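You operate a simulated robot arm through the tools that you are given. There is no shell and no other tool. Be economical: measure what you need, move in short steps, check, and stop when the job is done.

The job below is to be done with a simulated two-armed robot. You get a single attempt, and the scene is never put back.

Task
Wipe up the spill on the top of the front bench with the yellow cloth and put it back.
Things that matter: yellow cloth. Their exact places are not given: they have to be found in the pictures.

Only the result counts: the job must be done as asked and must still hold three seconds after the hand-in. Knocking over, shifting, dropping, spilling or breaking anything else fails it. Flat cloth is picked up by pressing the open fingertips on it (5 to 10 N) and closing them slowly along it; thin cloth reads only 2 to 8 mm in the jaws.

Robot
Two 7-joint arms with two-finger parallel grippers on one trunk, on a base that drives. Base frame: it is fixed to the floor where the robot stands at the start and does not move with it; the origin is under the middle of the robot, x ahead of it, y to its left, z up; the surface under the hand at the start is at about z = 760. Units: mm, degrees, N and s.
The left shoulder is at the start at [80, 131, 947], the right one opposite. With the tool pointing down near the work surface each hand reaches from about 400 to 860 mm from the robot's upright axis, wherever it stands, measured 20 degrees to its own side. Payload 1.57 kg a hand.
Tool frame (each hand has its own): the origin (TCP) lies between the finger pads and is the grasp point; the fingertips stand 30 mm ahead of it; z points along the fingers, y is the line along which they close. The gripper opens to 110 mm. The fingers are 24 mm wide and 12 mm thick; the gripper's body (48 by 112 mm) begins 78 mm behind the TCP.
Orientation is that of the tool frame in the base frame, as [roll, pitch, yaw] about the fixed x, y, z axes, in that order (R = Rz(yaw) Ry(pitch) Rx(roll)). With the fingers straight down and closing along the base's y, the tool's x points along the base's -x, its y along +y and its z along -z.

Tools
- The arms move only by the tool send_rows. It takes "left_steps", "right_steps" or both (then of equal length, played together; a hand with none holds still); each is a list of rows, each a list of 7 numbers: the finger opening in mm, from 0 to 110, then the shift along the base's x, y, z in units of 30 mm (1.0 is 30 mm), then the turn, a rotation vector about the base's x, y, z in units of 4 degrees (1.0 is 4 degrees). In form: [[jaw, tx, ty, tz, wx, wy, wz], ...]. A call has 1 to 10 rows; each row shifts and turns the commanded pose from where the row before left it. A call with a number of a shift or a turn outside -1 to 1 is refused whole. A row lasts 0.2 s, in which the tool goes at most 50 mm and 8.6 degrees; a call with a longer step from one row to the next is refused whole, and so is a gripper value outside its range. A pose out of reach is approached as far as the arm can. The call stops where the force on the tool passes 40 N (or 10 N more than at its start, if that is more) or the arm is blocked; 0.2 s more then pass. Each finger travels about 108 mm/s and halts on what it meets, pressing with about 21 N; the grip force reading is that of the motor and also rises with nothing between the fingers. The clock runs only during rows and for 0.2 s after the last one: add rows that do not move to give the fingers time. The reply holds the time, the measured pose of the TCP, the force on the tool along the base axes, the opening and the grip force, in the units named above and with some noise, with the torque about the TCP (base axes, N m) and any sound that the robot's microphone picked up.
- Cameras (640 x 400 px; columns grow to the right, rows downward): "scene" is now at [-61, -22.7, 1401.8]; the picture's right is [-0.20, -0.98, 0.00], its down [-0.62, 0.13, -0.77] and it looks along [0.76, -0.15, -0.64] (base axes); focal length 276 px, centre (320, 200). "left" rides on the left gripper at [70, -16, -141] in its tool frame; the picture's right is [0.23, 0.97, 0.00], its down [-0.86, 0.20, -0.48] and it looks along [-0.47, 0.11, 0.88] (tool axes); focal length 222 px, centre (320, 200). "right" rides on the right gripper at [70, 16, -141] in its tool frame; the picture's right is [-0.23, 0.97, 0.00], its down [-0.86, -0.20, -0.48] and it looks along [-0.47, -0.11, 0.88] (tool axes); focal length 222 px, centre (320, 200).
- snapshot(camera): a new picture of that camera. The clock stands still meanwhile.
- roll_base(legs): drives the robot by 1 to 6 legs, each [ahead, left, turn to the left] in mm, mm and degrees, along the robot's own axes; the way and the turn of a leg run together, so that a leg with both is an arc; at most 1500 mm and 180 degrees a leg. The arms and the cameras ride along, it lands a little off, and it stops where it bumps. It gives what a move gives.
- head_to(pan, tilt): turns the head with the scene camera to pan (to the left, within 109 degrees either way) and tilt (down, from -29 to 69), counted from straight ahead of the robot. It gives what a move gives.
- measure_at(camera, pixels): there is no depth. For up to 12 entries [column, row, z] of the newest picture of that camera ("zoom" is the newest enlarged one), the place [x, y] in the base frame at which the ray of that pixel passes the height z, good to about 2 mm, but the place of the scene camera against the robot may be out by one fixed shift of up to 18 mm in any direction. The clock stands still meanwhile.
- inspect(camera, box): a new picture of the part [left, top, right, bottom] of that camera's present view, enlarged. The clock stands still meanwhile.
- sign_off(): hands the job in; it is judged then, once.

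Work in short steps. Measure before you move; look again where a grasp or a placing could have gone wrong, and mend it. You have 80 turns and 62 pictures in all, those below and enlarged ones among them. Open the grippers and draw the arms clear of the work before you hand the job in, unless the task says otherwise; then end with one line.

The tools are called after ">>>" as a command line: name --argument value ..., lists and objects as JSON in quotes. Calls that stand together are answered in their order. send_rows: Moves the arms, as the interface text tells. Its arguments: {"type":"object","properties":{"left_steps":{"type":"array"},"right_steps":{"type":"array"}},"required":[]} The other tools are called the same way: roll_base (legs) drives the base; head_to (pan, tilt) turns the head that bears the scene camera; snapshot (camera) takes a picture; measure_at (camera, pixels) gives the place at which the rays of pixels pass given heights; inspect (camera, box) takes an enlarged picture of a part of a camera's view; sign_off () hands the job in.

At the start:

```text
time_s: 0.0
left_position: [549.6, 79.0, 971.4]
left_tcp_rot: [-180.0, -0.1, 179.9]
left_contact_force: [0.5, 0.0, -0.2]
left_ft_torque: [-0.01, 0.0, -0.01]
left_opening: 110.1
left_gripper_force: 0.0
right_position: [424.0, -374.9, 952.6]
right_tcp_rot: [-179.9, 0.1, 180.0]
right_contact_force: [-0.3, 1.0, 0.6]
right_ft_torque: [0.01, 0.0, -0.02]
right_opening: 110.1
right_gripper_force: 0.0
robot x, y, heading: [-0.5, 1.1, 0.0]
head pan, tilt: [-11.5, 39.5]
```

scene: 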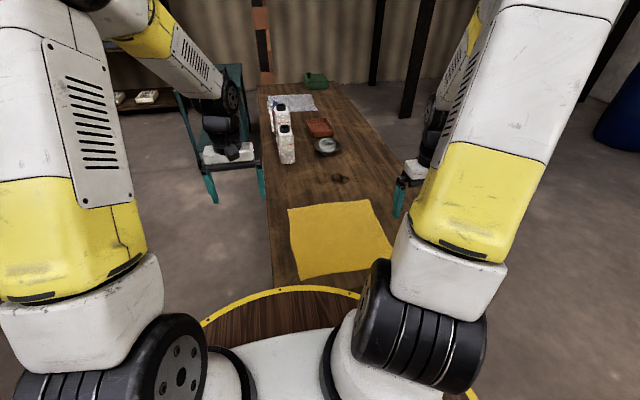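
right: 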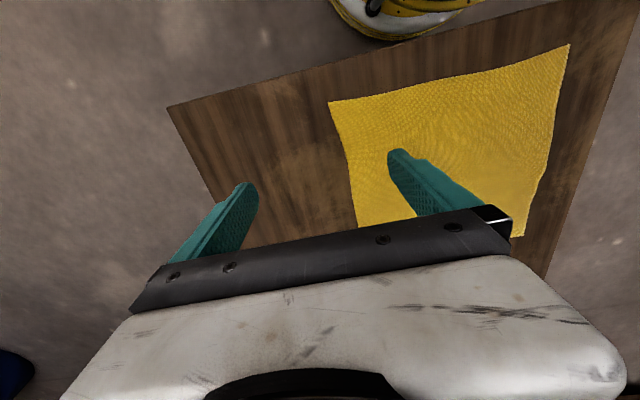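
left: 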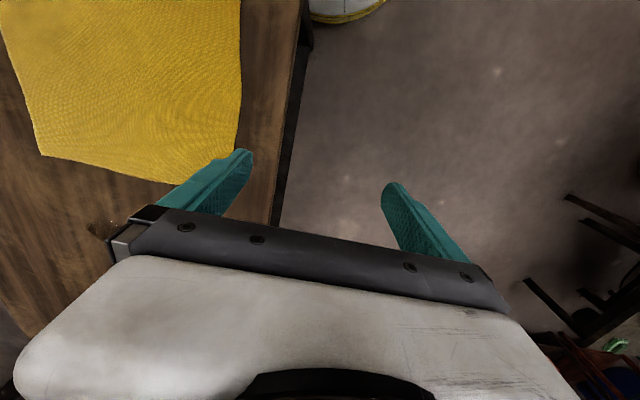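

The yellow cloth lies at about (340,240) on the bench, and there is a dark spot near (340,178) that may be the spill. I'll enlarge both.

>>> inspect --camera "scene" --box '[240, 60, 420, 190]'

>>> measure_at --camera "scene" --pixels '[[288, 209, 760], [367, 200, 760], [394, 256, 760], [299, 280, 760], [340, 178, 760], [262, 90, 760], [272, 285, 760], [340, 85, 760], [327, 147, 760], [286, 160, 760]]'

```text
3.08 times, centred on (330, 125) of scene
```

zoom: 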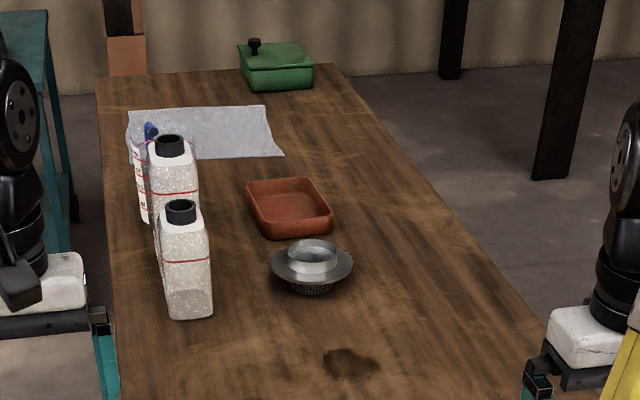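

```text
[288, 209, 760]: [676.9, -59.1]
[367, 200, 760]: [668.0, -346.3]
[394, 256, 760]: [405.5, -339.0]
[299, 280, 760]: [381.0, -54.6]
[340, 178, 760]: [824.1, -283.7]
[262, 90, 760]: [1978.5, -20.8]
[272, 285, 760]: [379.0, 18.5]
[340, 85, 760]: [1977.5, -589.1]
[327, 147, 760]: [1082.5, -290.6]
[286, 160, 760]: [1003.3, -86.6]
```

The dark blot at zoom (350,363) looks like the spill. I'll measure it and cross-check the cloth corners with the wrist cameras.

>>> measure_at --camera "zoom" --pixels '[[323, 350, 760], [380, 365, 760], [350, 347, 760], [350, 383, 760], [312, 290, 760], [285, 275, 760], [350, 275, 760]]'

>>> measure_at --camera "right" --pixels '[[330, 102, 760], [569, 44, 760], [522, 236, 760], [356, 225, 760], [168, 106, 760], [637, 5, 760]]'

>>> measure_at --camera "left" --pixels '[[100, 228, 760], [41, 155, 760], [230, 180, 760], [280, 170, 760], [240, 2, 760], [3, 2, 760]]'

>>> inspect --camera "left" --box '[0, 150, 200, 290]'

```text
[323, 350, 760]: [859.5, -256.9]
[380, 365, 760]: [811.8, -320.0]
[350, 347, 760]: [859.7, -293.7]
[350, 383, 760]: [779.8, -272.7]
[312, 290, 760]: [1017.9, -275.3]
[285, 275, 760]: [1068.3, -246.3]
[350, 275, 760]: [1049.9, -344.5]
```

```text
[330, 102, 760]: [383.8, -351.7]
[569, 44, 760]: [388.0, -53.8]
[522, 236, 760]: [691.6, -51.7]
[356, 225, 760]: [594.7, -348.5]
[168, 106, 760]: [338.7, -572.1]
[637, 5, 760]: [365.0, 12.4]
```

```text
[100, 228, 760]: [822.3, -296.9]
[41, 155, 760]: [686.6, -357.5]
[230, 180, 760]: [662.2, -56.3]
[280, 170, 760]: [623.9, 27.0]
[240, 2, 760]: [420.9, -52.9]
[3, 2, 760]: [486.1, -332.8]
```

```text
2.86 times, centred on (100, 220) of left
```

zoom: 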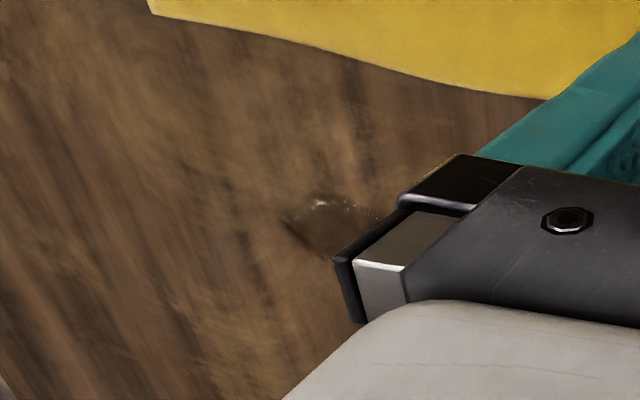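

Cameras agree within ~15 mm: cloth spans about x 388–690, y −355…−52; the spill is centred near (835,−297). It's slightly beyond reach, so I check the clearance between the base rim (right picture, ~ (400,40)) and the bench edge.

>>> measure_at --camera "right" --pixels '[[400, 41, 0], [400, 41, 200], [400, 41, 400], [400, 41, 700], [330, 5, 200], [400, 84, 760]]'

>>> head_to --pan -10 --tilt 64

>>> snapshot --camera "scene"

```text
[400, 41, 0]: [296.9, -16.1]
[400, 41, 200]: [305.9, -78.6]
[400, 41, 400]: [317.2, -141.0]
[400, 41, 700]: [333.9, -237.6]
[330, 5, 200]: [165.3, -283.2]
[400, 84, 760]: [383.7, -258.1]
```

```text
time_s: 0.9
left_position: [549.5, 78.6, 970.8]
left_tcp_rot: [-180.0, 0.0, -180.0]
left_contact_force: [0.4, 0.3, 0.3]
left_ft_torque: [0.01, 0.01, 0.02]
left_opening: 109.7
left_gripper_force: 0.1
right_position: [423.3, -375.8, 951.1]
right_tcp_rot: [180.0, 0.1, 180.0]
right_contact_force: [-0.3, 0.3, -0.5]
right_ft_torque: [-0.01, -0.01, 0.0]
right_opening: 110.2
right_gripper_force: 0.0
robot x, y, heading: [-4.2, -1.0, 0.1]
head pan, tilt: [-10.0, 64.0]
```

```text
56 pictures are left
```

scene: 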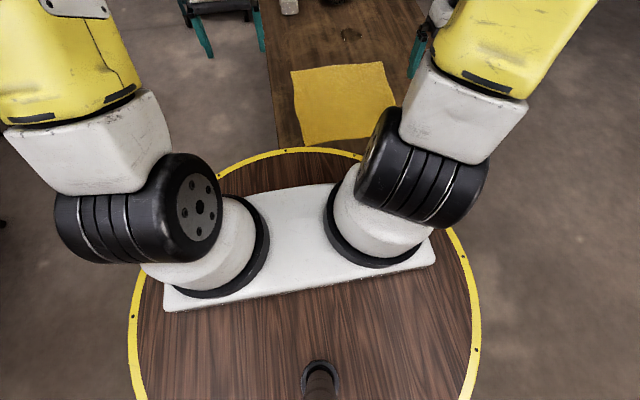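

The base rim (x≈305) is nearly at the bench (x≈350), so I can't reach the spill comfortably from here. I plan to work from the bench's right side, so I look that way for obstacles.

>>> head_to --pan -60 --tilt 35

>>> snapshot --camera "scene"

```text
time_s: 2.1
left_position: [550.5, 78.6, 971.0]
left_tcp_rot: [-180.0, -0.1, -180.0]
left_contact_force: [-0.5, 0.4, 0.3]
left_ft_torque: [-0.02, 0.0, -0.05]
left_opening: 109.9
left_gripper_force: 0.0
right_position: [423.4, -376.0, 951.0]
right_tcp_rot: [179.9, 0.1, -179.9]
right_contact_force: [0.0, 0.2, 0.2]
right_ft_torque: [0.02, 0.0, -0.02]
right_opening: 109.8
right_gripper_force: 0.0
robot x, y, heading: [0.2, -2.6, 0.2]
head pan, tilt: [-60.0, 35.0]
```

```text
55 pictures are left
```

scene: 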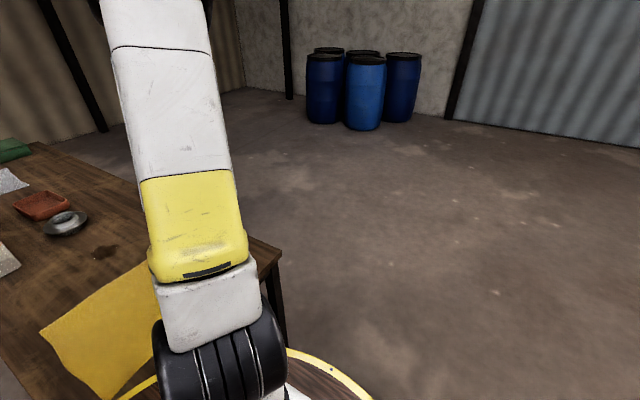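

The floor on the right is clear (barrels are ~3.7 m away). I back off, go right, turn left and line up along the bench side.

>>> roll_base --legs '[[-300, 0, 0], [0, -1010, 0], [0, 0, 90]]'

```text
time_s: 12.8
left_position: [-379.0, -460.0, 970.9]
left_tcp_rot: [-180.0, 0.1, -89.8]
left_contact_force: [0.3, 0.2, -0.1]
left_ft_torque: [-0.01, -0.01, -0.05]
left_opening: 110.2
left_gripper_force: 0.0
right_position: [76.0, -582.8, 951.0]
right_tcp_rot: [180.0, -0.1, -89.8]
right_contact_force: [0.6, -0.7, -0.2]
right_ft_torque: [-0.01, 0.0, 0.0]
right_opening: 109.9
right_gripper_force: 0.2
robot x, y, heading: [-301.4, -1007.2, 90.1]
head pan, tilt: [-60.0, 35.0]
```

Position is as planned. Next I strafe to x≈540 and look ahead.

>>> roll_base --legs '[[0, -850, 0], [75, 0, 0]]'

>>> head_to --pan -10 --tilt 45

>>> snapshot --camera "scene"

>>> snapshot --camera "right"

>>> snapshot --camera "left"

```text
time_s: 17.9
left_position: [481.6, -382.3, 969.7]
left_tcp_rot: [-180.0, 0.0, -90.0]
left_contact_force: [-0.5, 0.3, 0.1]
left_ft_torque: [0.04, -0.01, 0.0]
left_opening: 110.0
left_gripper_force: 0.0
right_position: [935.0, -505.7, 950.9]
right_tcp_rot: [180.0, -0.1, -89.9]
right_contact_force: [0.1, -1.1, -0.3]
right_ft_torque: [-0.01, 0.01, 0.02]
right_opening: 109.9
right_gripper_force: 0.0
robot x, y, heading: [560.5, -928.5, 89.8]
head pan, tilt: [-60.0, 35.0]
```

```text
time_s: 19.1
left_position: [481.4, -381.8, 972.1]
left_tcp_rot: [-180.0, 0.0, -90.0]
left_contact_force: [0.2, -0.2, 0.5]
left_ft_torque: [-0.03, -0.01, 0.02]
left_opening: 109.9
left_gripper_force: 0.1
right_position: [935.7, -506.0, 951.6]
right_tcp_rot: [180.0, 0.0, -90.0]
right_contact_force: [-0.2, 1.1, -0.1]
right_ft_torque: [-0.03, -0.01, -0.01]
right_opening: 109.7
right_gripper_force: 0.0
robot x, y, heading: [559.6, -931.0, 90.1]
head pan, tilt: [-10.0, 45.0]
```

```text
54 pictures are left
```

scene: 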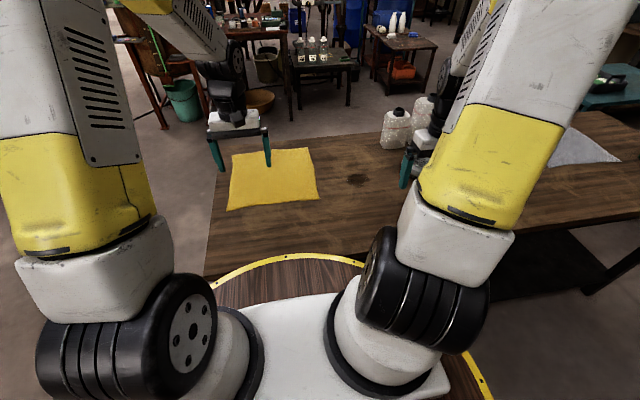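

```text
53 pictures are left
```

right: 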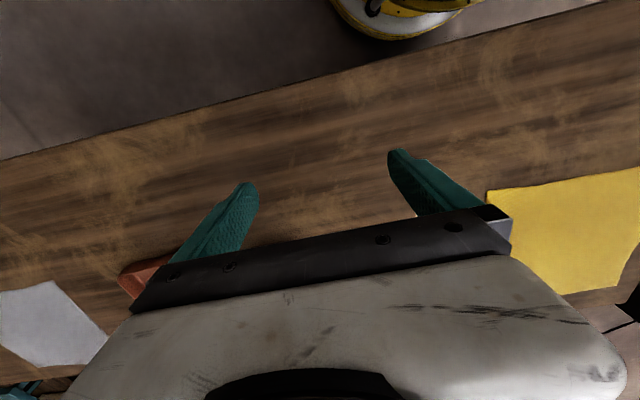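

```text
52 pictures are left
```

left: 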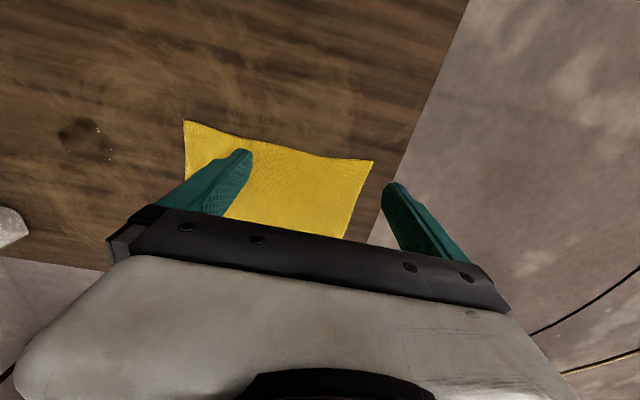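

I measure cloth corners and the spill from all three cameras.

>>> measure_at --camera "left" --pixels '[[184, 120, 760], [373, 159, 760], [345, 238, 760], [60, 133, 760], [112, 140, 760], [85, 118, 760], [90, 160, 760]]'

>>> measure_at --camera "scene" --pixels '[[227, 210, 760], [319, 199, 760], [310, 147, 760], [233, 153, 760], [347, 180, 760], [370, 181, 760], [358, 173, 760], [358, 187, 760]]'

>>> measure_at --camera "right" --pixels '[[486, 189, 760], [570, 294, 760]]'

```text
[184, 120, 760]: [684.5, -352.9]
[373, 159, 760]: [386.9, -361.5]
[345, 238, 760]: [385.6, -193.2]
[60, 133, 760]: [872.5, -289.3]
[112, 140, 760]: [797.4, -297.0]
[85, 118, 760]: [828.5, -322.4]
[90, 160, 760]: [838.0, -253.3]
```

```text
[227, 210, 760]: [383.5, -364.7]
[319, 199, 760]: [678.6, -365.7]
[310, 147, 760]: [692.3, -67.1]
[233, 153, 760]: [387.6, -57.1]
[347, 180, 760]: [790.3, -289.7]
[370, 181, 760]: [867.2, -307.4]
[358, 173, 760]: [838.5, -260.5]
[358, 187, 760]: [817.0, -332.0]
```

```text
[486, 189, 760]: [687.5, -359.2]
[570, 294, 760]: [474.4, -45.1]
```

The spill is x 793–872, y −330…−255, and the cloth is x 387–690, y −358…−53. I'll pinch the cloth at both x-edges near mid-line y≈−205 (right at x≈650, left at x≈425) so it stays flat; first move above at safe height.

>>> send_rows --right_steps '[[60, -0.95, 1, 0, 0, 0, 0], [60, -0.95, 1, 0, 0, 0, 0], [60, -0.95, 1, 0, 0, 0, 0], [60, -0.95, 1, 0, 0, 0, 0], [60, -0.95, 1, 0, 0, 0, 0], [60, -0.95, 1, 0, 0, 0, 0], [60, -0.95, 1, 0, 0, 0, 0], [60, -0.95, 1, 0, 0, 0, 0], [60, -0.95, 1, 0, 0, 0, 0], [60, -0.95, 1, 0, 0, 0, 0]]' --left_steps '[[60, -0.19, 0.59, 0, 0, 0, 0], [60, -0.19, 0.59, 0, 0, 0, 0], [60, -0.19, 0.59, 0, 0, 0, 0], [60, -0.19, 0.59, 0, 0, 0, 0], [60, -0.19, 0.59, 0, 0, 0, 0], [60, -0.19, 0.59, 0, 0, 0, 0], [60, -0.19, 0.59, 0, 0, 0, 0], [60, -0.19, 0.59, 0, 0, 0, 0], [60, -0.19, 0.59, 0, 0, 0, 0], [60, -0.19, 0.59, 0, 0, 0, 0]]'

```text
time_s: 21.3
left_position: [423.7, -204.2, 969.7]
left_tcp_rot: [179.9, 0.0, -89.8]
left_contact_force: [0.2, 0.2, 0.1]
left_ft_torque: [-0.01, 0.02, -0.02]
left_opening: 60.0
left_gripper_force: 0.0
right_position: [651.8, -205.4, 951.5]
right_tcp_rot: [-179.9, 0.1, -89.9]
right_contact_force: [0.0, -0.4, -0.2]
right_ft_torque: [-0.01, -0.02, -0.03]
right_opening: 60.0
right_gripper_force: 0.0
robot x, y, heading: [562.1, -929.0, 90.3]
head pan, tilt: [-10.0, 45.0]
```

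Both are above their grasp points. I descend to about 20 mm above the cloth (TCP z≈810).

>>> send_rows --right_steps '[[60, 0, 0, -0.785, 0, 0, 0], [60, 0, 0, -0.785, 0, 0, 0], [60, 0, 0, -0.785, 0, 0, 0], [60, 0, 0, -0.785, 0, 0, 0], [60, 0, 0, -0.785, 0, 0, 0], [60, 0, 0, -0.785, 0, 0, 0]]' --left_steps '[[60, 0, 0, -0.89, 0, 0, 0], [60, 0, 0, -0.89, 0, 0, 0], [60, 0, 0, -0.89, 0, 0, 0], [60, 0, 0, -0.89, 0, 0, 0], [60, 0, 0, -0.89, 0, 0, 0], [60, 0, 0, -0.89, 0, 0, 0]]'

>>> snapshot --camera "right"

>>> snapshot --camera "left"

```text
time_s: 22.7
left_position: [425.0, -206.1, 810.3]
left_tcp_rot: [180.0, 0.1, -90.0]
left_contact_force: [-0.7, 1.0, 0.5]
left_ft_torque: [-0.02, 0.01, -0.04]
left_opening: 60.0
left_gripper_force: 0.1
right_position: [651.1, -205.4, 808.8]
right_tcp_rot: [180.0, 0.2, -89.9]
right_contact_force: [-0.5, 0.0, 0.4]
right_ft_torque: [0.01, 0.0, -0.02]
right_opening: 60.2
right_gripper_force: 0.0
robot x, y, heading: [560.3, -930.7, 90.0]
head pan, tilt: [-10.0, 45.0]
```

```text
51 pictures are left
```

right: 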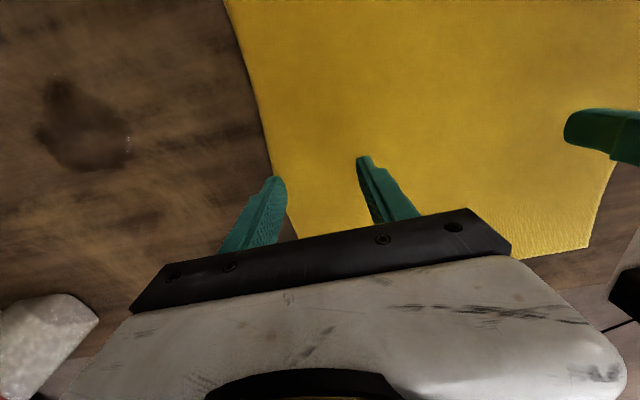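

```text
50 pictures are left
```

left: 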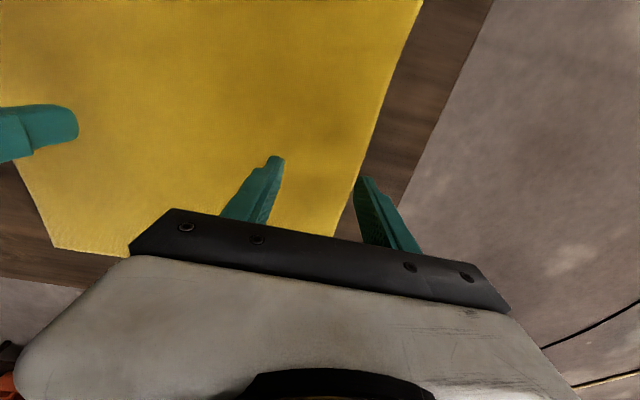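

The outer fingers are close to the cloth edges; I measure the edge positions near y=−205.

>>> measure_at --camera "right" --pixels '[[266, 130, 762], [273, 165, 762], [290, 212, 762], [296, 236, 762], [38, 130, 760], [130, 140, 760], [80, 80, 760], [80, 170, 760]]'

>>> measure_at --camera "left" --pixels '[[369, 150, 762], [356, 185, 762], [346, 212, 762]]'

```text
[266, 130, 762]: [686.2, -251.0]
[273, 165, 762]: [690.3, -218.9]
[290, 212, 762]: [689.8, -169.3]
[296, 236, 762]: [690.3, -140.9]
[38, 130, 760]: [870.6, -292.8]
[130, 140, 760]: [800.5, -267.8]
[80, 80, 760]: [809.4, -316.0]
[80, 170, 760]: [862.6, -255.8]
```

```text
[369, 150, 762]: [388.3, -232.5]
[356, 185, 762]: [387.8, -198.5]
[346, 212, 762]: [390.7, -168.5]
```

Edges are at x=690 and 388, so I shift each hand 12 mm inward and lower to near contact.

>>> send_rows --right_steps '[[60, -0.4, 0, -0.3, 0, 0, 0], [60, 0, 0, -0.27, 0, 0, 0], [60, 0, 0, 0, 0, 0, 0]]' --left_steps '[[60, 0.4, 0, -0.3, 0, 0, 0], [60, 0, 0, -0.3, 0, 0, 0], [60, 0, 0, 0, 0, 0, 0]]'

```text
time_s: 23.5
left_position: [437.0, -203.7, 791.7]
left_tcp_rot: [180.0, 0.0, -89.9]
left_contact_force: [0.5, -0.7, 2.6]
left_ft_torque: [-0.02, 0.11, 0.04]
left_opening: 59.6
left_gripper_force: 0.1
right_position: [638.8, -204.3, 791.9]
right_tcp_rot: [-179.9, 0.0, -90.0]
right_contact_force: [0.1, -1.1, 4.1]
right_ft_torque: [-0.01, -0.13, -0.06]
right_opening: 60.0
right_gripper_force: 0.2
robot x, y, heading: [559.0, -932.0, 90.2]
head pan, tilt: [-10.0, 45.0]
```

Light contact has started (2.6 and 4.1 N). I press slightly more.

>>> send_rows --right_steps '[[60, 0, 0, -0.06, 0, 0, 0], [60, 0, 0, 0, 0, 0, 0]]' --left_steps '[[60, 0, 0, -0.08, 0, 0, 0], [60, 0, 0, 0, 0, 0, 0]]'

```text
time_s: 24.1
left_position: [436.2, -204.4, 791.2]
left_tcp_rot: [180.0, 0.2, -89.9]
left_contact_force: [-0.2, -0.6, 15.0]
left_ft_torque: [-0.05, 0.39, 0.02]
left_opening: 59.8
left_gripper_force: 0.0
right_position: [638.9, -205.9, 791.7]
right_tcp_rot: [-179.9, 0.2, -89.8]
right_contact_force: [2.0, -1.4, 17.1]
right_ft_torque: [-0.07, -0.56, -0.08]
right_opening: 60.1
right_gripper_force: 0.3
robot x, y, heading: [562.2, -929.7, 90.1]
head pan, tilt: [-10.0, 45.0]
```

15–17 N is too much (~7 N/mm); I back off about 1.3 mm, then close slowly.

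>>> send_rows --right_steps '[[60, 0, 0, -0.0, 0, 0, 0], [60, 0, 0, 0.04, 0, 0, 0], [60, 0, 0, 0, 0, 0, 0]]' --left_steps '[[60, 0, 0, 0, 0, 0, 0], [60, 0, 0, 0.035, 0, 0, 0], [60, 0, 0, 0, 0, 0, 0]]'

```text
time_s: 24.9
left_position: [436.9, -204.5, 791.5]
left_tcp_rot: [-179.9, 0.0, -89.9]
left_contact_force: [1.0, 3.3, 12.9]
left_ft_torque: [0.08, 0.35, -0.07]
left_opening: 59.6
left_gripper_force: 0.0
right_position: [639.3, -204.8, 791.4]
right_tcp_rot: [-180.0, 0.1, -89.9]
right_contact_force: [1.3, 2.5, 11.5]
right_ft_torque: [0.05, -0.42, 0.06]
right_opening: 60.2
right_gripper_force: 0.3
robot x, y, heading: [561.3, -931.0, 90.0]
head pan, tilt: [-10.0, 45.0]
```

Slightly more relief (~0.8 mm) brings it to about 8 N; then I close slowly in 6 mm rows.

>>> send_rows --right_steps '[[60, 0, 0, 0.025, 0, 0, 0], [54, 0, 0, 0, 0, 0, 0], [48, 0, 0, 0, 0, 0, 0], [42, 0, 0, 0, 0, 0, 0], [36, 0, 0, 0, 0, 0, 0], [30, 0, 0, 0, 0, 0, 0], [24, 0, 0, 0, 0, 0, 0], [18, 0, 0, 0, 0, 0, 0]]' --left_steps '[[60, 0, 0, 0.03, 0, 0, 0], [54, 0, 0, 0, 0, 0, 0], [48, 0, 0, 0, 0, 0, 0], [42, 0, 0, 0, 0, 0, 0], [36, 0, 0, 0, 0, 0, 0], [30, 0, 0, 0, 0, 0, 0], [24, 0, 0, 0, 0, 0, 0], [18, 0, 0, 0, 0, 0, 0]]'

```text
time_s: 26.7
left_position: [436.3, -204.6, 792.5]
left_tcp_rot: [180.0, 0.0, -89.9]
left_contact_force: [0.0, 0.1, 1.5]
left_ft_torque: [0.0, 0.01, 0.02]
left_opening: 17.8
left_gripper_force: 0.0
right_position: [637.2, -205.7, 791.7]
right_tcp_rot: [-179.9, -0.1, -90.0]
right_contact_force: [0.4, -0.8, 5.7]
right_ft_torque: [-0.02, -0.07, -0.04]
right_opening: 17.9
right_gripper_force: 0.0
robot x, y, heading: [561.2, -928.6, 90.2]
head pan, tilt: [-10.0, 45.0]
```

>>> snapshot --camera "right"

>>> snapshot --camera "left"

```text
49 pictures are left
```

right: 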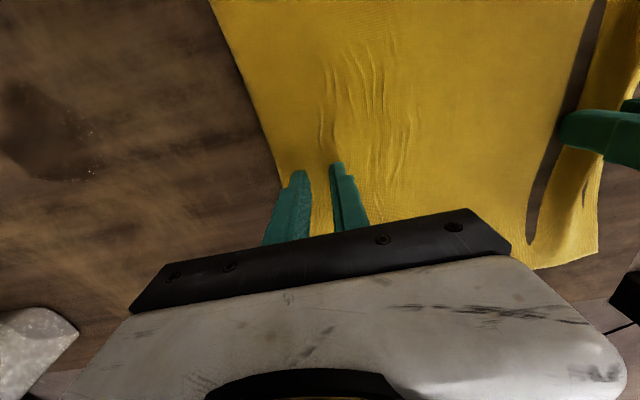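

```text
48 pictures are left
```

left: 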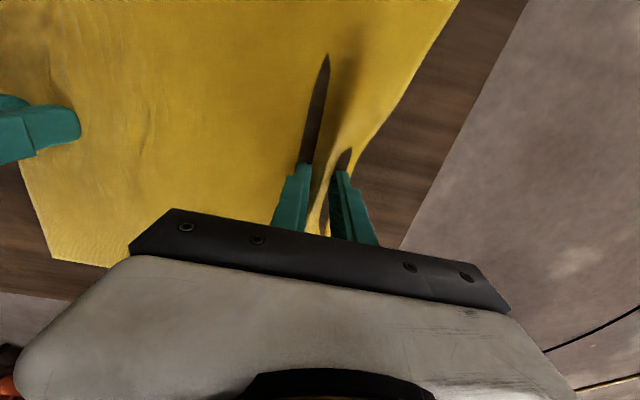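

The cloth is ridging up between the fingers (the dark band by the left hand looks like a fold's shaded side). I keep closing slowly.

>>> send_rows --right_steps '[[13, 0, 0, 0, 0, 0, 0], [9, 0, 0, 0, 0, 0, 0], [5, 0, 0, 0, 0, 0, 0], [2, 0, 0, 0, 0, 0, 0], [0, 0, 0, 0, 0, 0, 0], [0, 0, 0, 0, 0, 0, 0]]' --left_steps '[[13, 0, 0, -0.02, 0, 0, 0], [9, 0, 0, 0, 0, 0, 0], [5, 0, 0, 0, 0, 0, 0], [2, 0, 0, 0, 0, 0, 0], [0, 0, 0, 0, 0, 0, 0], [0, 0, 0, 0, 0, 0, 0]]'

>>> snapshot --camera "right"

>>> snapshot --camera "left"

>>> snapshot --camera "scene"

```text
time_s: 28.1
left_position: [436.1, -205.2, 791.0]
left_tcp_rot: [180.0, -0.1, -89.8]
left_contact_force: [-0.7, 0.5, 2.2]
left_ft_torque: [-0.02, 0.03, 0.0]
left_opening: 2.5
left_gripper_force: 20.7
right_position: [639.9, -205.8, 792.6]
right_tcp_rot: [-180.0, 0.0, -89.9]
right_contact_force: [0.4, 0.2, 3.5]
right_ft_torque: [-0.03, 0.01, -0.02]
right_opening: 0.1
right_gripper_force: 21.1
robot x, y, heading: [560.5, -931.8, 90.0]
head pan, tilt: [-10.0, 45.0]
```

```text
47 pictures are left
```

right: 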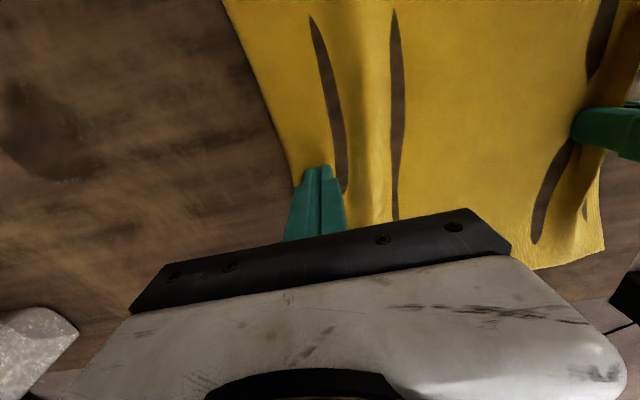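

```text
46 pictures are left
```

left: 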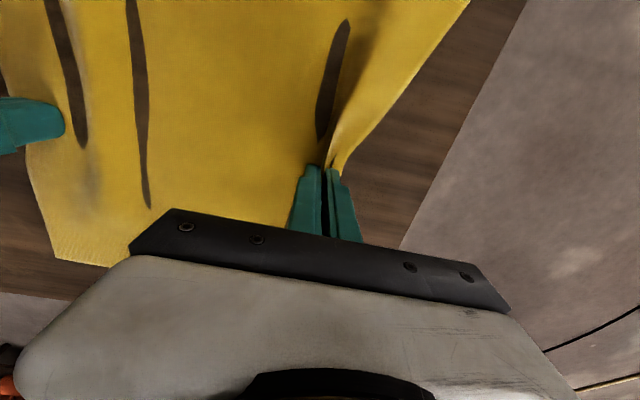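

```text
45 pictures are left
```

scene: 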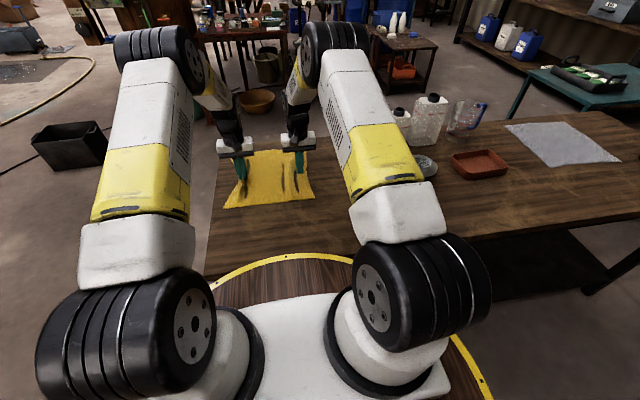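

Left holds cloth (2.5 mm) but the right one slipped through (0.1 mm). I lift the right hand, reopen, and check where the edge is.

>>> send_rows --right_steps '[[0, 0, 0, 0.7, 0, 0, 0], [60, 0, 0, 0, 0, 0, 0], [60, 0, 0, 0, 0, 0, 0], [60, 0, 0, 0, 0, 0, 0]]'

>>> snapshot --camera "right"

>>> measure_at --camera "right" --pixels '[[275, 130, 762], [285, 165, 762], [296, 212, 762]]'

```text
time_s: 29.1
left_position: [435.6, -204.0, 792.3]
left_tcp_rot: [-180.0, -0.2, -89.9]
left_contact_force: [-1.0, -0.2, 3.3]
left_ft_torque: [-0.01, 0.06, -0.01]
left_opening: 2.7
left_gripper_force: 21.2
right_position: [639.3, -206.5, 813.6]
right_tcp_rot: [179.9, 0.0, -90.0]
right_contact_force: [0.6, -0.6, -0.4]
right_ft_torque: [-0.01, 0.03, 0.04]
right_opening: 59.8
right_gripper_force: 0.1
robot x, y, heading: [562.0, -928.8, 90.1]
head pan, tilt: [-10.0, 45.0]
```

```text
44 pictures are left
```

right: 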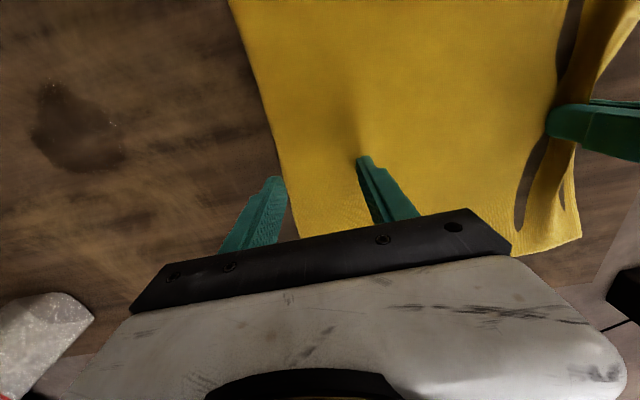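

```text
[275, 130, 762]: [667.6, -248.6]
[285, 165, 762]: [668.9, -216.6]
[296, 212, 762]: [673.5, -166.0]
```

The edge is now about x=670–680. I move the right hand to x≈620 and press a bit firmer.

>>> send_rows --right_steps '[[60, -0.65, 0, 0, 0, 0, 0], [60, 0, 0, -0.65, 0, 0, 0], [60, 0, 0, -0.12, 0, 0, 0], [60, 0, 0, 0, 0, 0, 0]]'

```text
time_s: 30.1
left_position: [435.7, -205.2, 791.7]
left_tcp_rot: [-180.0, 0.0, -89.8]
left_contact_force: [-0.9, 0.0, 1.1]
left_ft_torque: [0.03, 0.04, 0.02]
left_opening: 2.9
left_gripper_force: 21.1
right_position: [620.4, -204.1, 792.1]
right_tcp_rot: [180.0, 0.1, -89.9]
right_contact_force: [0.7, -4.9, 16.6]
right_ft_torque: [-0.16, -0.54, -0.11]
right_opening: 60.0
right_gripper_force: 0.1
robot x, y, heading: [559.1, -928.7, 90.2]
head pan, tilt: [-10.0, 45.0]
```

I relieve to ~10 N and close slowly, adding a little depth as the fingers come together.

>>> send_rows --right_steps '[[60, 0, 0, 0.03, 0, 0, 0], [55, 0, 0, 0, 0, 0, 0], [50, 0, 0, 0, 0, 0, 0], [45, 0, 0, 0, 0, 0, 0], [40, 0, 0, 0, 0, 0, 0], [35, 0, 0, -0.01, 0, 0, 0], [30, 0, 0, 0, 0, 0, 0], [25, 0, 0, -0.01, 0, 0, 0]]'

```text
time_s: 31.9
left_position: [437.1, -204.6, 791.6]
left_tcp_rot: [180.0, 0.1, -89.8]
left_contact_force: [-0.2, -0.4, 0.8]
left_ft_torque: [0.0, -0.02, 0.0]
left_opening: 2.5
left_gripper_force: 21.1
right_position: [618.6, -205.3, 791.7]
right_tcp_rot: [180.0, 0.1, -89.9]
right_contact_force: [-0.5, 1.8, 13.9]
right_ft_torque: [0.01, -0.25, 0.02]
right_opening: 24.7
right_gripper_force: 0.1
robot x, y, heading: [560.8, -930.7, 90.0]
head pan, tilt: [-10.0, 45.0]
```

>>> send_rows --right_steps '[[20, 0, 0, 0.01, 0, 0, 0], [16, 0, 0, 0, 0, 0, 0], [12, 0, 0, 0, 0, 0, 0], [8, 0, 0, 0, 0, 0, 0], [5, 0, 0, 0, 0, 0, 0], [2, 0, 0, 0, 0, 0, 0], [0, 0, 0, 0, 0, 0, 0], [0, 0, 0, 0, 0, 0, 0]]'

>>> snapshot --camera "right"

```text
time_s: 33.7
left_position: [437.4, -204.0, 792.3]
left_tcp_rot: [-179.9, 0.0, -90.0]
left_contact_force: [21.0, -0.4, 0.7]
left_ft_torque: [0.0, -0.63, -0.02]
left_opening: 2.6
left_gripper_force: 20.8
right_position: [616.5, -205.5, 791.5]
right_tcp_rot: [179.8, 0.1, -89.7]
right_contact_force: [-22.4, 1.3, 18.7]
right_ft_torque: [-0.11, 0.7, 0.01]
right_opening: 2.5
right_gripper_force: 20.7
robot x, y, heading: [559.5, -930.7, 90.1]
head pan, tilt: [-10.0, 45.0]
```

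```text
43 pictures are left
```

right: 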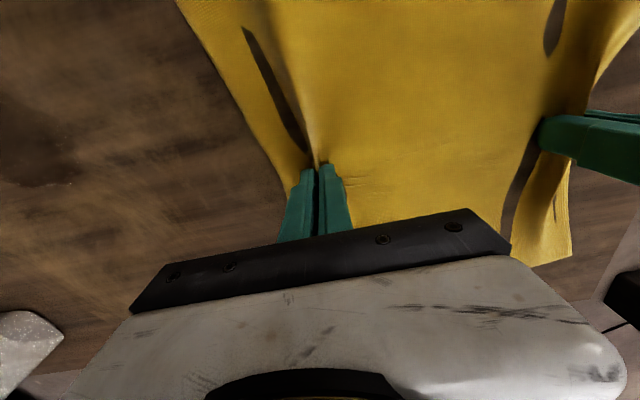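

Both hands now hold the cloth (2.5 mm each) with it taut. I slacken slightly, lift a few mm and carry it together toward the spill (+x 215, −y 87).

>>> send_rows --right_steps '[[0, -0.25, 0, 0.12, 0, 0, 0], [0, 0.8, -0.3, 0, 0, 0, 0], [0, 0.8, -0.3, 0, 0, 0, 0], [0, 0.8, -0.3, 0, 0, 0, 0], [0, 0.8, -0.3, 0, 0, 0, 0], [0, 0.8, -0.3, 0, 0, 0, 0]]' --left_steps '[[0, 0.1, 0, 0.12, 0, 0, 0], [0, 0.8, -0.3, 0, 0, 0, 0], [0, 0.8, -0.3, 0, 0, 0, 0], [0, 0.8, -0.3, 0, 0, 0, 0], [0, 0.8, -0.3, 0, 0, 0, 0], [0, 0.8, -0.3, 0, 0, 0, 0]]'

>>> snapshot --camera "right"

```text
time_s: 35.1
left_position: [558.8, -248.4, 794.5]
left_tcp_rot: [-180.0, 0.0, -89.9]
left_contact_force: [3.4, -0.4, 0.2]
left_ft_torque: [-0.01, -0.17, 0.0]
left_opening: 2.5
left_gripper_force: 20.6
right_position: [731.1, -250.2, 794.1]
right_tcp_rot: [-180.0, 0.0, -89.8]
right_contact_force: [-3.9, 0.4, -0.1]
right_ft_torque: [0.01, 0.11, -0.02]
right_opening: 2.2
right_gripper_force: 20.9
robot x, y, heading: [562.4, -930.8, 90.0]
head pan, tilt: [-10.0, 45.0]
```

```text
42 pictures are left
```

right: 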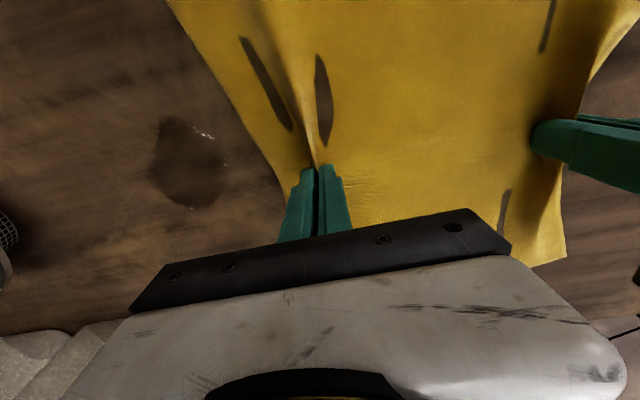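

The spill is just ahead of the cloth edge. I continue (+105, −45) to bring the cloth over it.

>>> send_rows --right_steps '[[0, 0.7, -0.35, 0, 0, 0, 0], [0, 0.7, -0.35, 0, 0, 0, 0], [0, 0.7, -0.35, 0, 0, 0, 0], [0, 0.7, -0.35, 0, 0, 0, 0], [0, 0.7, 0, 0, 0, 0, 0], [0, 0, 0, -0.1, 0, 0, 0], [0, 0, 0, -0.05, 0, 0, 0], [0, 0, 0, 0, 0, 0, 0]]' --left_steps '[[0, 0.7, -0.35, 0, 0, 0, 0], [0, 0.7, -0.35, 0, 0, 0, 0], [0, 0.7, -0.35, 0, 0, 0, 0], [0, 0.7, -0.35, 0, 0, 0, 0], [0, 0.7, 0, 0, 0, 0, 0], [0, 0, 0, -0.1, 0, 0, 0], [0, 0, 0, 0, 0, 0, 0], [0, 0, 0, 0, 0, 0, 0]]'

>>> snapshot --camera "right"

```text
time_s: 36.9
left_position: [665.0, -291.8, 792.6]
left_tcp_rot: [180.0, 0.0, -89.9]
left_contact_force: [0.6, -0.6, -0.7]
left_ft_torque: [0.0, -0.02, -0.03]
left_opening: 2.5
left_gripper_force: 21.3
right_position: [837.6, -293.0, 792.0]
right_tcp_rot: [-180.0, 0.2, -89.9]
right_contact_force: [-2.2, -5.2, 27.2]
right_ft_torque: [-0.29, -0.05, -0.01]
right_opening: 2.5
right_gripper_force: 21.3
robot x, y, heading: [560.0, -932.5, 90.0]
head pan, tilt: [-10.0, 45.0]
```

```text
41 pictures are left
```

right: 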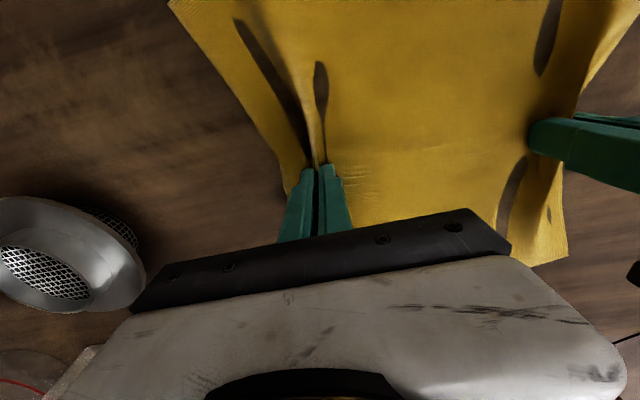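

27 N is high; I relieve ~1 mm and begin rubbing across the spill with both hands in step.

>>> send_rows --right_steps '[[0, 0, 0, 0.04, 0, 0, 0], [0, 0, -0.7, 0, 0, 0, 0], [0, 0, -0.7, 0, 0, 0, 0], [0, 0.8, 0, 0, 0, 0, 0], [0, 0, 0.9, 0, 0, 0, 0], [0, 0, 0.9, 0, 0, 0, 0], [0, 0, 0.9, 0, 0, 0, 0], [0, -0.7, 0, 0, 0, 0, 0], [0, 0, -0.9, 0, 0, 0, 0], [0, 0, -0.9, 0, 0, 0, 0]]' --left_steps '[[0, 0, 0, 0.04, 0, 0, 0], [0, 0, -0.7, 0, 0, 0, 0], [0, 0, -0.7, 0, 0, 0, 0], [0, 0.8, 0, 0, 0, 0, 0], [0, 0, 0.9, 0, 0, 0, 0], [0, 0, 0.9, 0, 0, 0, 0], [0, 0, 0.9, 0, 0, 0, 0], [0, -0.7, 0, 0, 0, 0, 0], [0, 0, -0.9, 0, 0, 0, 0], [0, 0, -0.9, 0, 0, 0, 0]]'

```text
time_s: 39.1
left_position: [668.8, -305.9, 792.3]
left_tcp_rot: [-180.0, 0.0, -90.0]
left_contact_force: [0.0, 0.8, -0.2]
left_ft_torque: [-0.03, -0.04, 0.01]
left_opening: 2.6
left_gripper_force: 20.5
right_position: [838.9, -306.3, 791.1]
right_tcp_rot: [179.9, 0.1, -89.7]
right_contact_force: [-0.3, 7.9, 25.5]
right_ft_torque: [0.14, -0.07, 0.02]
right_opening: 2.4
right_gripper_force: 21.4
robot x, y, heading: [560.1, -930.8, 90.3]
head pan, tilt: [-10.0, 45.0]
```

Rubbing works without trouble. I ease a bit more and cover x≈795–820 too.

>>> send_rows --right_steps '[[0, 0, -0.9, 0.03, 0, 0, 0], [0, -0.7, 0, 0, 0, 0, 0], [0, 0, 0.9, 0, 0, 0, 0], [0, 0, 0.9, 0, 0, 0, 0], [0, 0, 0.9, 0, 0, 0, 0], [0, -0.7, 0, 0, 0, 0, 0], [0, 0, -0.9, 0, 0, 0, 0], [0, 0, -0.9, 0, 0, 0, 0], [0, 0, -0.9, 0, 0, 0, 0], [0, 0, 0, 0, 0, 0, 0]]' --left_steps '[[0, 0, -0.9, 0.03, 0, 0, 0], [0, -0.7, 0, 0, 0, 0, 0], [0, 0, 0.9, 0, 0, 0, 0], [0, 0, 0.9, 0, 0, 0, 0], [0, 0, 0.9, 0, 0, 0, 0], [0, -0.7, 0, 0, 0, 0, 0], [0, 0, -0.9, 0, 0, 0, 0], [0, 0, -0.9, 0, 0, 0, 0], [0, 0, -0.9, 0, 0, 0, 0], [0, 0, 0, 0, 0, 0, 0]]'

>>> snapshot --camera "right"

```text
time_s: 41.3
left_position: [625.6, -334.4, 793.9]
left_tcp_rot: [180.0, 0.0, -89.9]
left_contact_force: [-0.1, 0.8, 0.0]
left_ft_torque: [-0.03, 0.0, 0.0]
left_opening: 2.6
left_gripper_force: 20.8
right_position: [797.4, -336.5, 792.5]
right_tcp_rot: [180.0, 0.1, -89.9]
right_contact_force: [-0.6, -0.1, 0.0]
right_ft_torque: [0.0, 0.01, -0.02]
right_opening: 2.2
right_gripper_force: 21.0
robot x, y, heading: [561.6, -929.2, 90.1]
head pan, tilt: [-10.0, 45.0]
```

```text
40 pictures are left
```

right: 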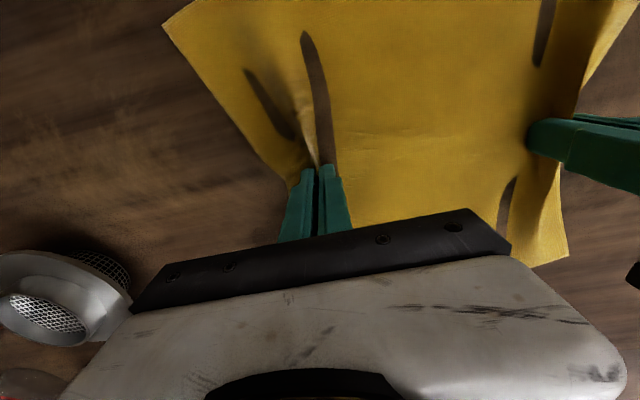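

No spill is visible ahead of the edge, but contact was lost on the last stripes (0 N). I lower ~2 mm and repeat x≈797 and 818.

>>> send_rows --right_steps '[[0, 0, 0, -0.06, 0, 0, 0], [0, 0, 0.9, 0, 0, 0, 0], [0, 0, 0.9, 0, 0, 0, 0], [0, 0, 0.9, 0, 0, 0, 0], [0, 0.7, 0, 0, 0, 0, 0], [0, 0, -0.9, 0, 0, 0, 0], [0, 0, -0.9, 0, 0, 0, 0], [0, 0, -0.9, 0, 0, 0, 0]]' --left_steps '[[0, 0, 0, 0, 0, 0, 0], [0, 0, 0.9, 0, 0, 0, 0], [0, 0, 0.9, 0, 0, 0, 0], [0, 0, 0.9, 0, 0, 0, 0], [0, 0.7, 0, 0, 0, 0, 0], [0, 0, -0.9, 0, 0, 0, 0], [0, 0, -0.9, 0, 0, 0, 0], [0, 0, -0.9, 0, 0, 0, 0]]'

```text
time_s: 43.1
left_position: [647.3, -333.6, 793.5]
left_tcp_rot: [-179.9, 0.0, -89.9]
left_contact_force: [1.6, 0.2, -0.2]
left_ft_torque: [-0.04, -0.08, 0.02]
left_opening: 2.7
left_gripper_force: 21.3
right_position: [819.0, -335.3, 791.8]
right_tcp_rot: [180.0, -0.1, -89.9]
right_contact_force: [0.5, 4.3, 19.8]
right_ft_torque: [0.12, -0.03, -0.02]
right_opening: 2.1
right_gripper_force: 20.8
robot x, y, heading: [562.4, -929.6, 90.1]
head pan, tilt: [-10.0, 45.0]
```

Pressing well (~20 N). One more stripe near x≈868, then I draw back to uncover the area.

>>> send_rows --right_steps '[[0, 0.85, 0, 0, 0, 0, 0], [0, 0.8, 0, 0, 0, 0, 0], [0, 0, 0.9, 0, 0, 0, 0], [0, 0, 0.9, 0, 0, 0, 0], [0, 0, 0.9, 0, 0, 0, 0], [0, 0, -0.9, 0, 0, 0, 0], [0, -0.5, -0.5, 0, 0, 0, 0], [0, -0.9, 0, 0, 0, 0, 0], [0, -0.9, 0, 0, 0, 0, 0], [0, 0, 0, 0, 0, 0, 0]]' --left_steps '[[0, 0.85, 0, 0, 0, 0, 0], [0, 0.8, 0, 0, 0, 0, 0], [0, 0, 0.9, 0, 0, 0, 0], [0, 0, 0.9, 0, 0, 0, 0], [0, 0, 0.9, 0, 0, 0, 0], [0, 0, -0.9, 0, 0, 0, 0], [0, -0.5, -0.5, 0, 0, 0, 0], [0, -0.9, 0, 0, 0, 0, 0], [0, -0.9, 0, 0, 0, 0, 0], [0, 0, 0, 0, 0, 0, 0]]'

```text
time_s: 45.3
left_position: [624.8, -293.7, 794.7]
left_tcp_rot: [-180.0, -0.1, -89.9]
left_contact_force: [3.3, 0.7, 0.3]
left_ft_torque: [-0.02, -0.1, -0.02]
left_opening: 2.4
left_gripper_force: 21.0
right_position: [798.1, -296.5, 791.2]
right_tcp_rot: [-180.0, -0.1, -89.9]
right_contact_force: [3.1, -0.9, 20.6]
right_ft_torque: [-0.04, -0.16, 0.01]
right_opening: 2.3
right_gripper_force: 20.7
robot x, y, heading: [564.6, -932.0, 90.2]
head pan, tilt: [-10.0, 45.0]
```

I lift right ~3 mm and move both back to uncover the spill zone.

>>> send_rows --right_steps '[[0, 0, 0, 0.1, 0, 0, 0], [0, -0.8, 0, 0, 0, 0, 0], [0, -0.8, 0, 0, 0, 0, 0], [0, -0.8, 0, 0, 0, 0, 0], [0, -0.8, 0, 0, 0, 0, 0], [0, -0.8, 0, 0, 0, 0, 0]]' --left_steps '[[0, 0, 0, 0, 0, 0, 0], [0, -0.8, 0, 0, 0, 0, 0], [0, -0.8, 0, 0, 0, 0, 0], [0, -0.8, 0, 0, 0, 0, 0], [0, -0.8, 0, 0, 0, 0, 0], [0, -0.8, 0, 0, 0, 0, 0]]'

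>>> snapshot --camera "right"

>>> snapshot --camera "scene"

```text
time_s: 46.7
left_position: [505.5, -293.4, 792.9]
left_tcp_rot: [180.0, 0.0, -90.1]
left_contact_force: [3.7, -0.5, 0.1]
left_ft_torque: [0.01, -0.09, -0.03]
left_opening: 2.3
left_gripper_force: 20.7
right_position: [680.4, -297.8, 794.1]
right_tcp_rot: [180.0, 0.0, -89.9]
right_contact_force: [-3.3, -0.5, -0.7]
right_ft_torque: [0.0, 0.16, 0.02]
right_opening: 2.1
right_gripper_force: 20.9
robot x, y, heading: [556.4, -930.3, 90.3]
head pan, tilt: [-10.0, 45.0]
```

```text
39 pictures are left
```

right: 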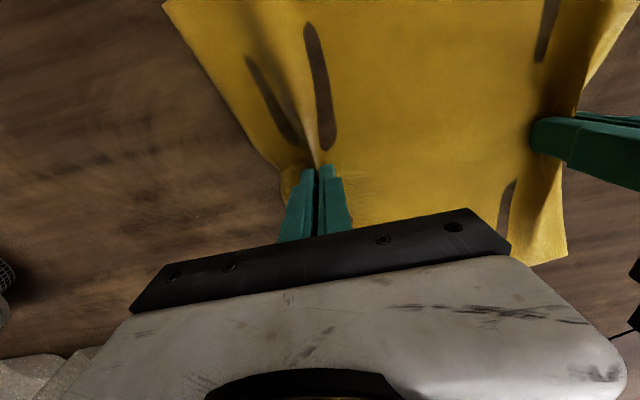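

```text
38 pictures are left
```

scene: 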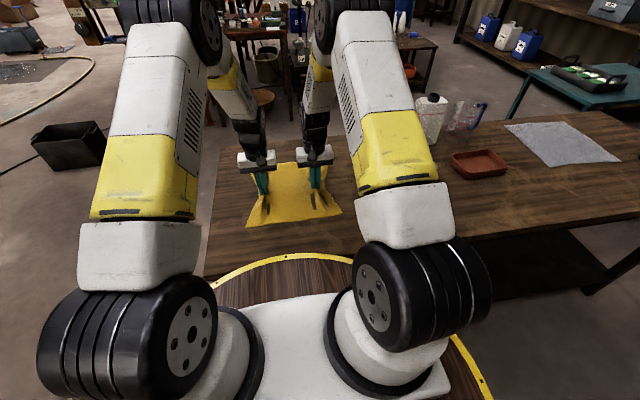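

The spill is gone. I carry the cloth back to its original place (−57 x, +90 y), pressed height just above the bench.

>>> send_rows --right_steps '[[0, -0.475, 0.76, 0, 0, 0, 0], [0, -0.475, 0.76, 0, 0, 0, 0], [0, -0.475, 0.76, 0, 0, 0, 0], [0, -0.475, 0.76, 0, 0, 0, 0], [0, 0, 0, -0.06, 0, 0, 0], [0, 0, 0, 0, 0, 0, 0]]' --left_steps '[[0, -0.475, 0.73, 0, 0, 0, 0], [0, -0.475, 0.73, 0, 0, 0, 0], [0, -0.475, 0.73, 0, 0, 0, 0], [0, -0.475, 0.73, 0, 0, 0, 0], [0, 0, 0, -0.04, 0, 0, 0], [0, 0, 0, 0, 0, 0, 0]]'

>>> snapshot --camera "right"

>>> snapshot --camera "left"

```text
time_s: 48.1
left_position: [450.1, -207.6, 793.2]
left_tcp_rot: [-180.0, 0.1, -89.9]
left_contact_force: [0.6, 0.1, -0.4]
left_ft_torque: [0.02, -0.05, 0.04]
left_opening: 2.7
left_gripper_force: 20.7
right_position: [623.5, -204.3, 791.3]
right_tcp_rot: [-179.9, 0.1, -89.8]
right_contact_force: [-0.1, -2.9, 8.7]
right_ft_torque: [-0.08, -0.03, -0.04]
right_opening: 2.5
right_gripper_force: 21.4
robot x, y, heading: [559.6, -931.0, 89.9]
head pan, tilt: [-10.0, 45.0]
```

```text
37 pictures are left
```

right: 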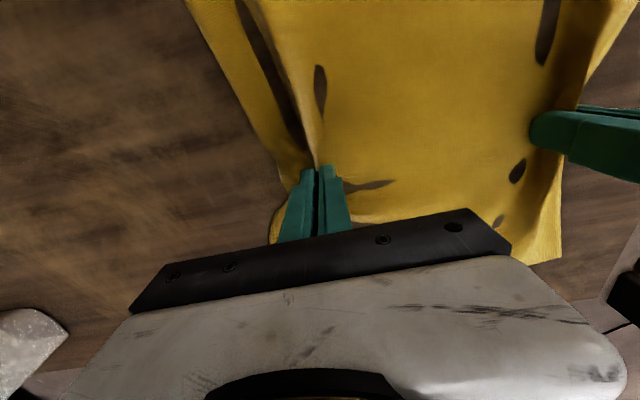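

```text
36 pictures are left
```

left: 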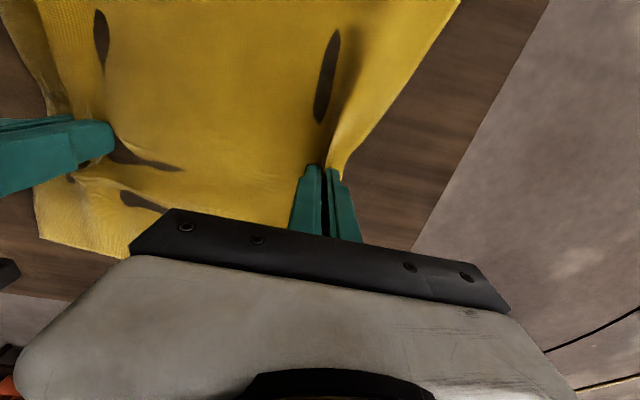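

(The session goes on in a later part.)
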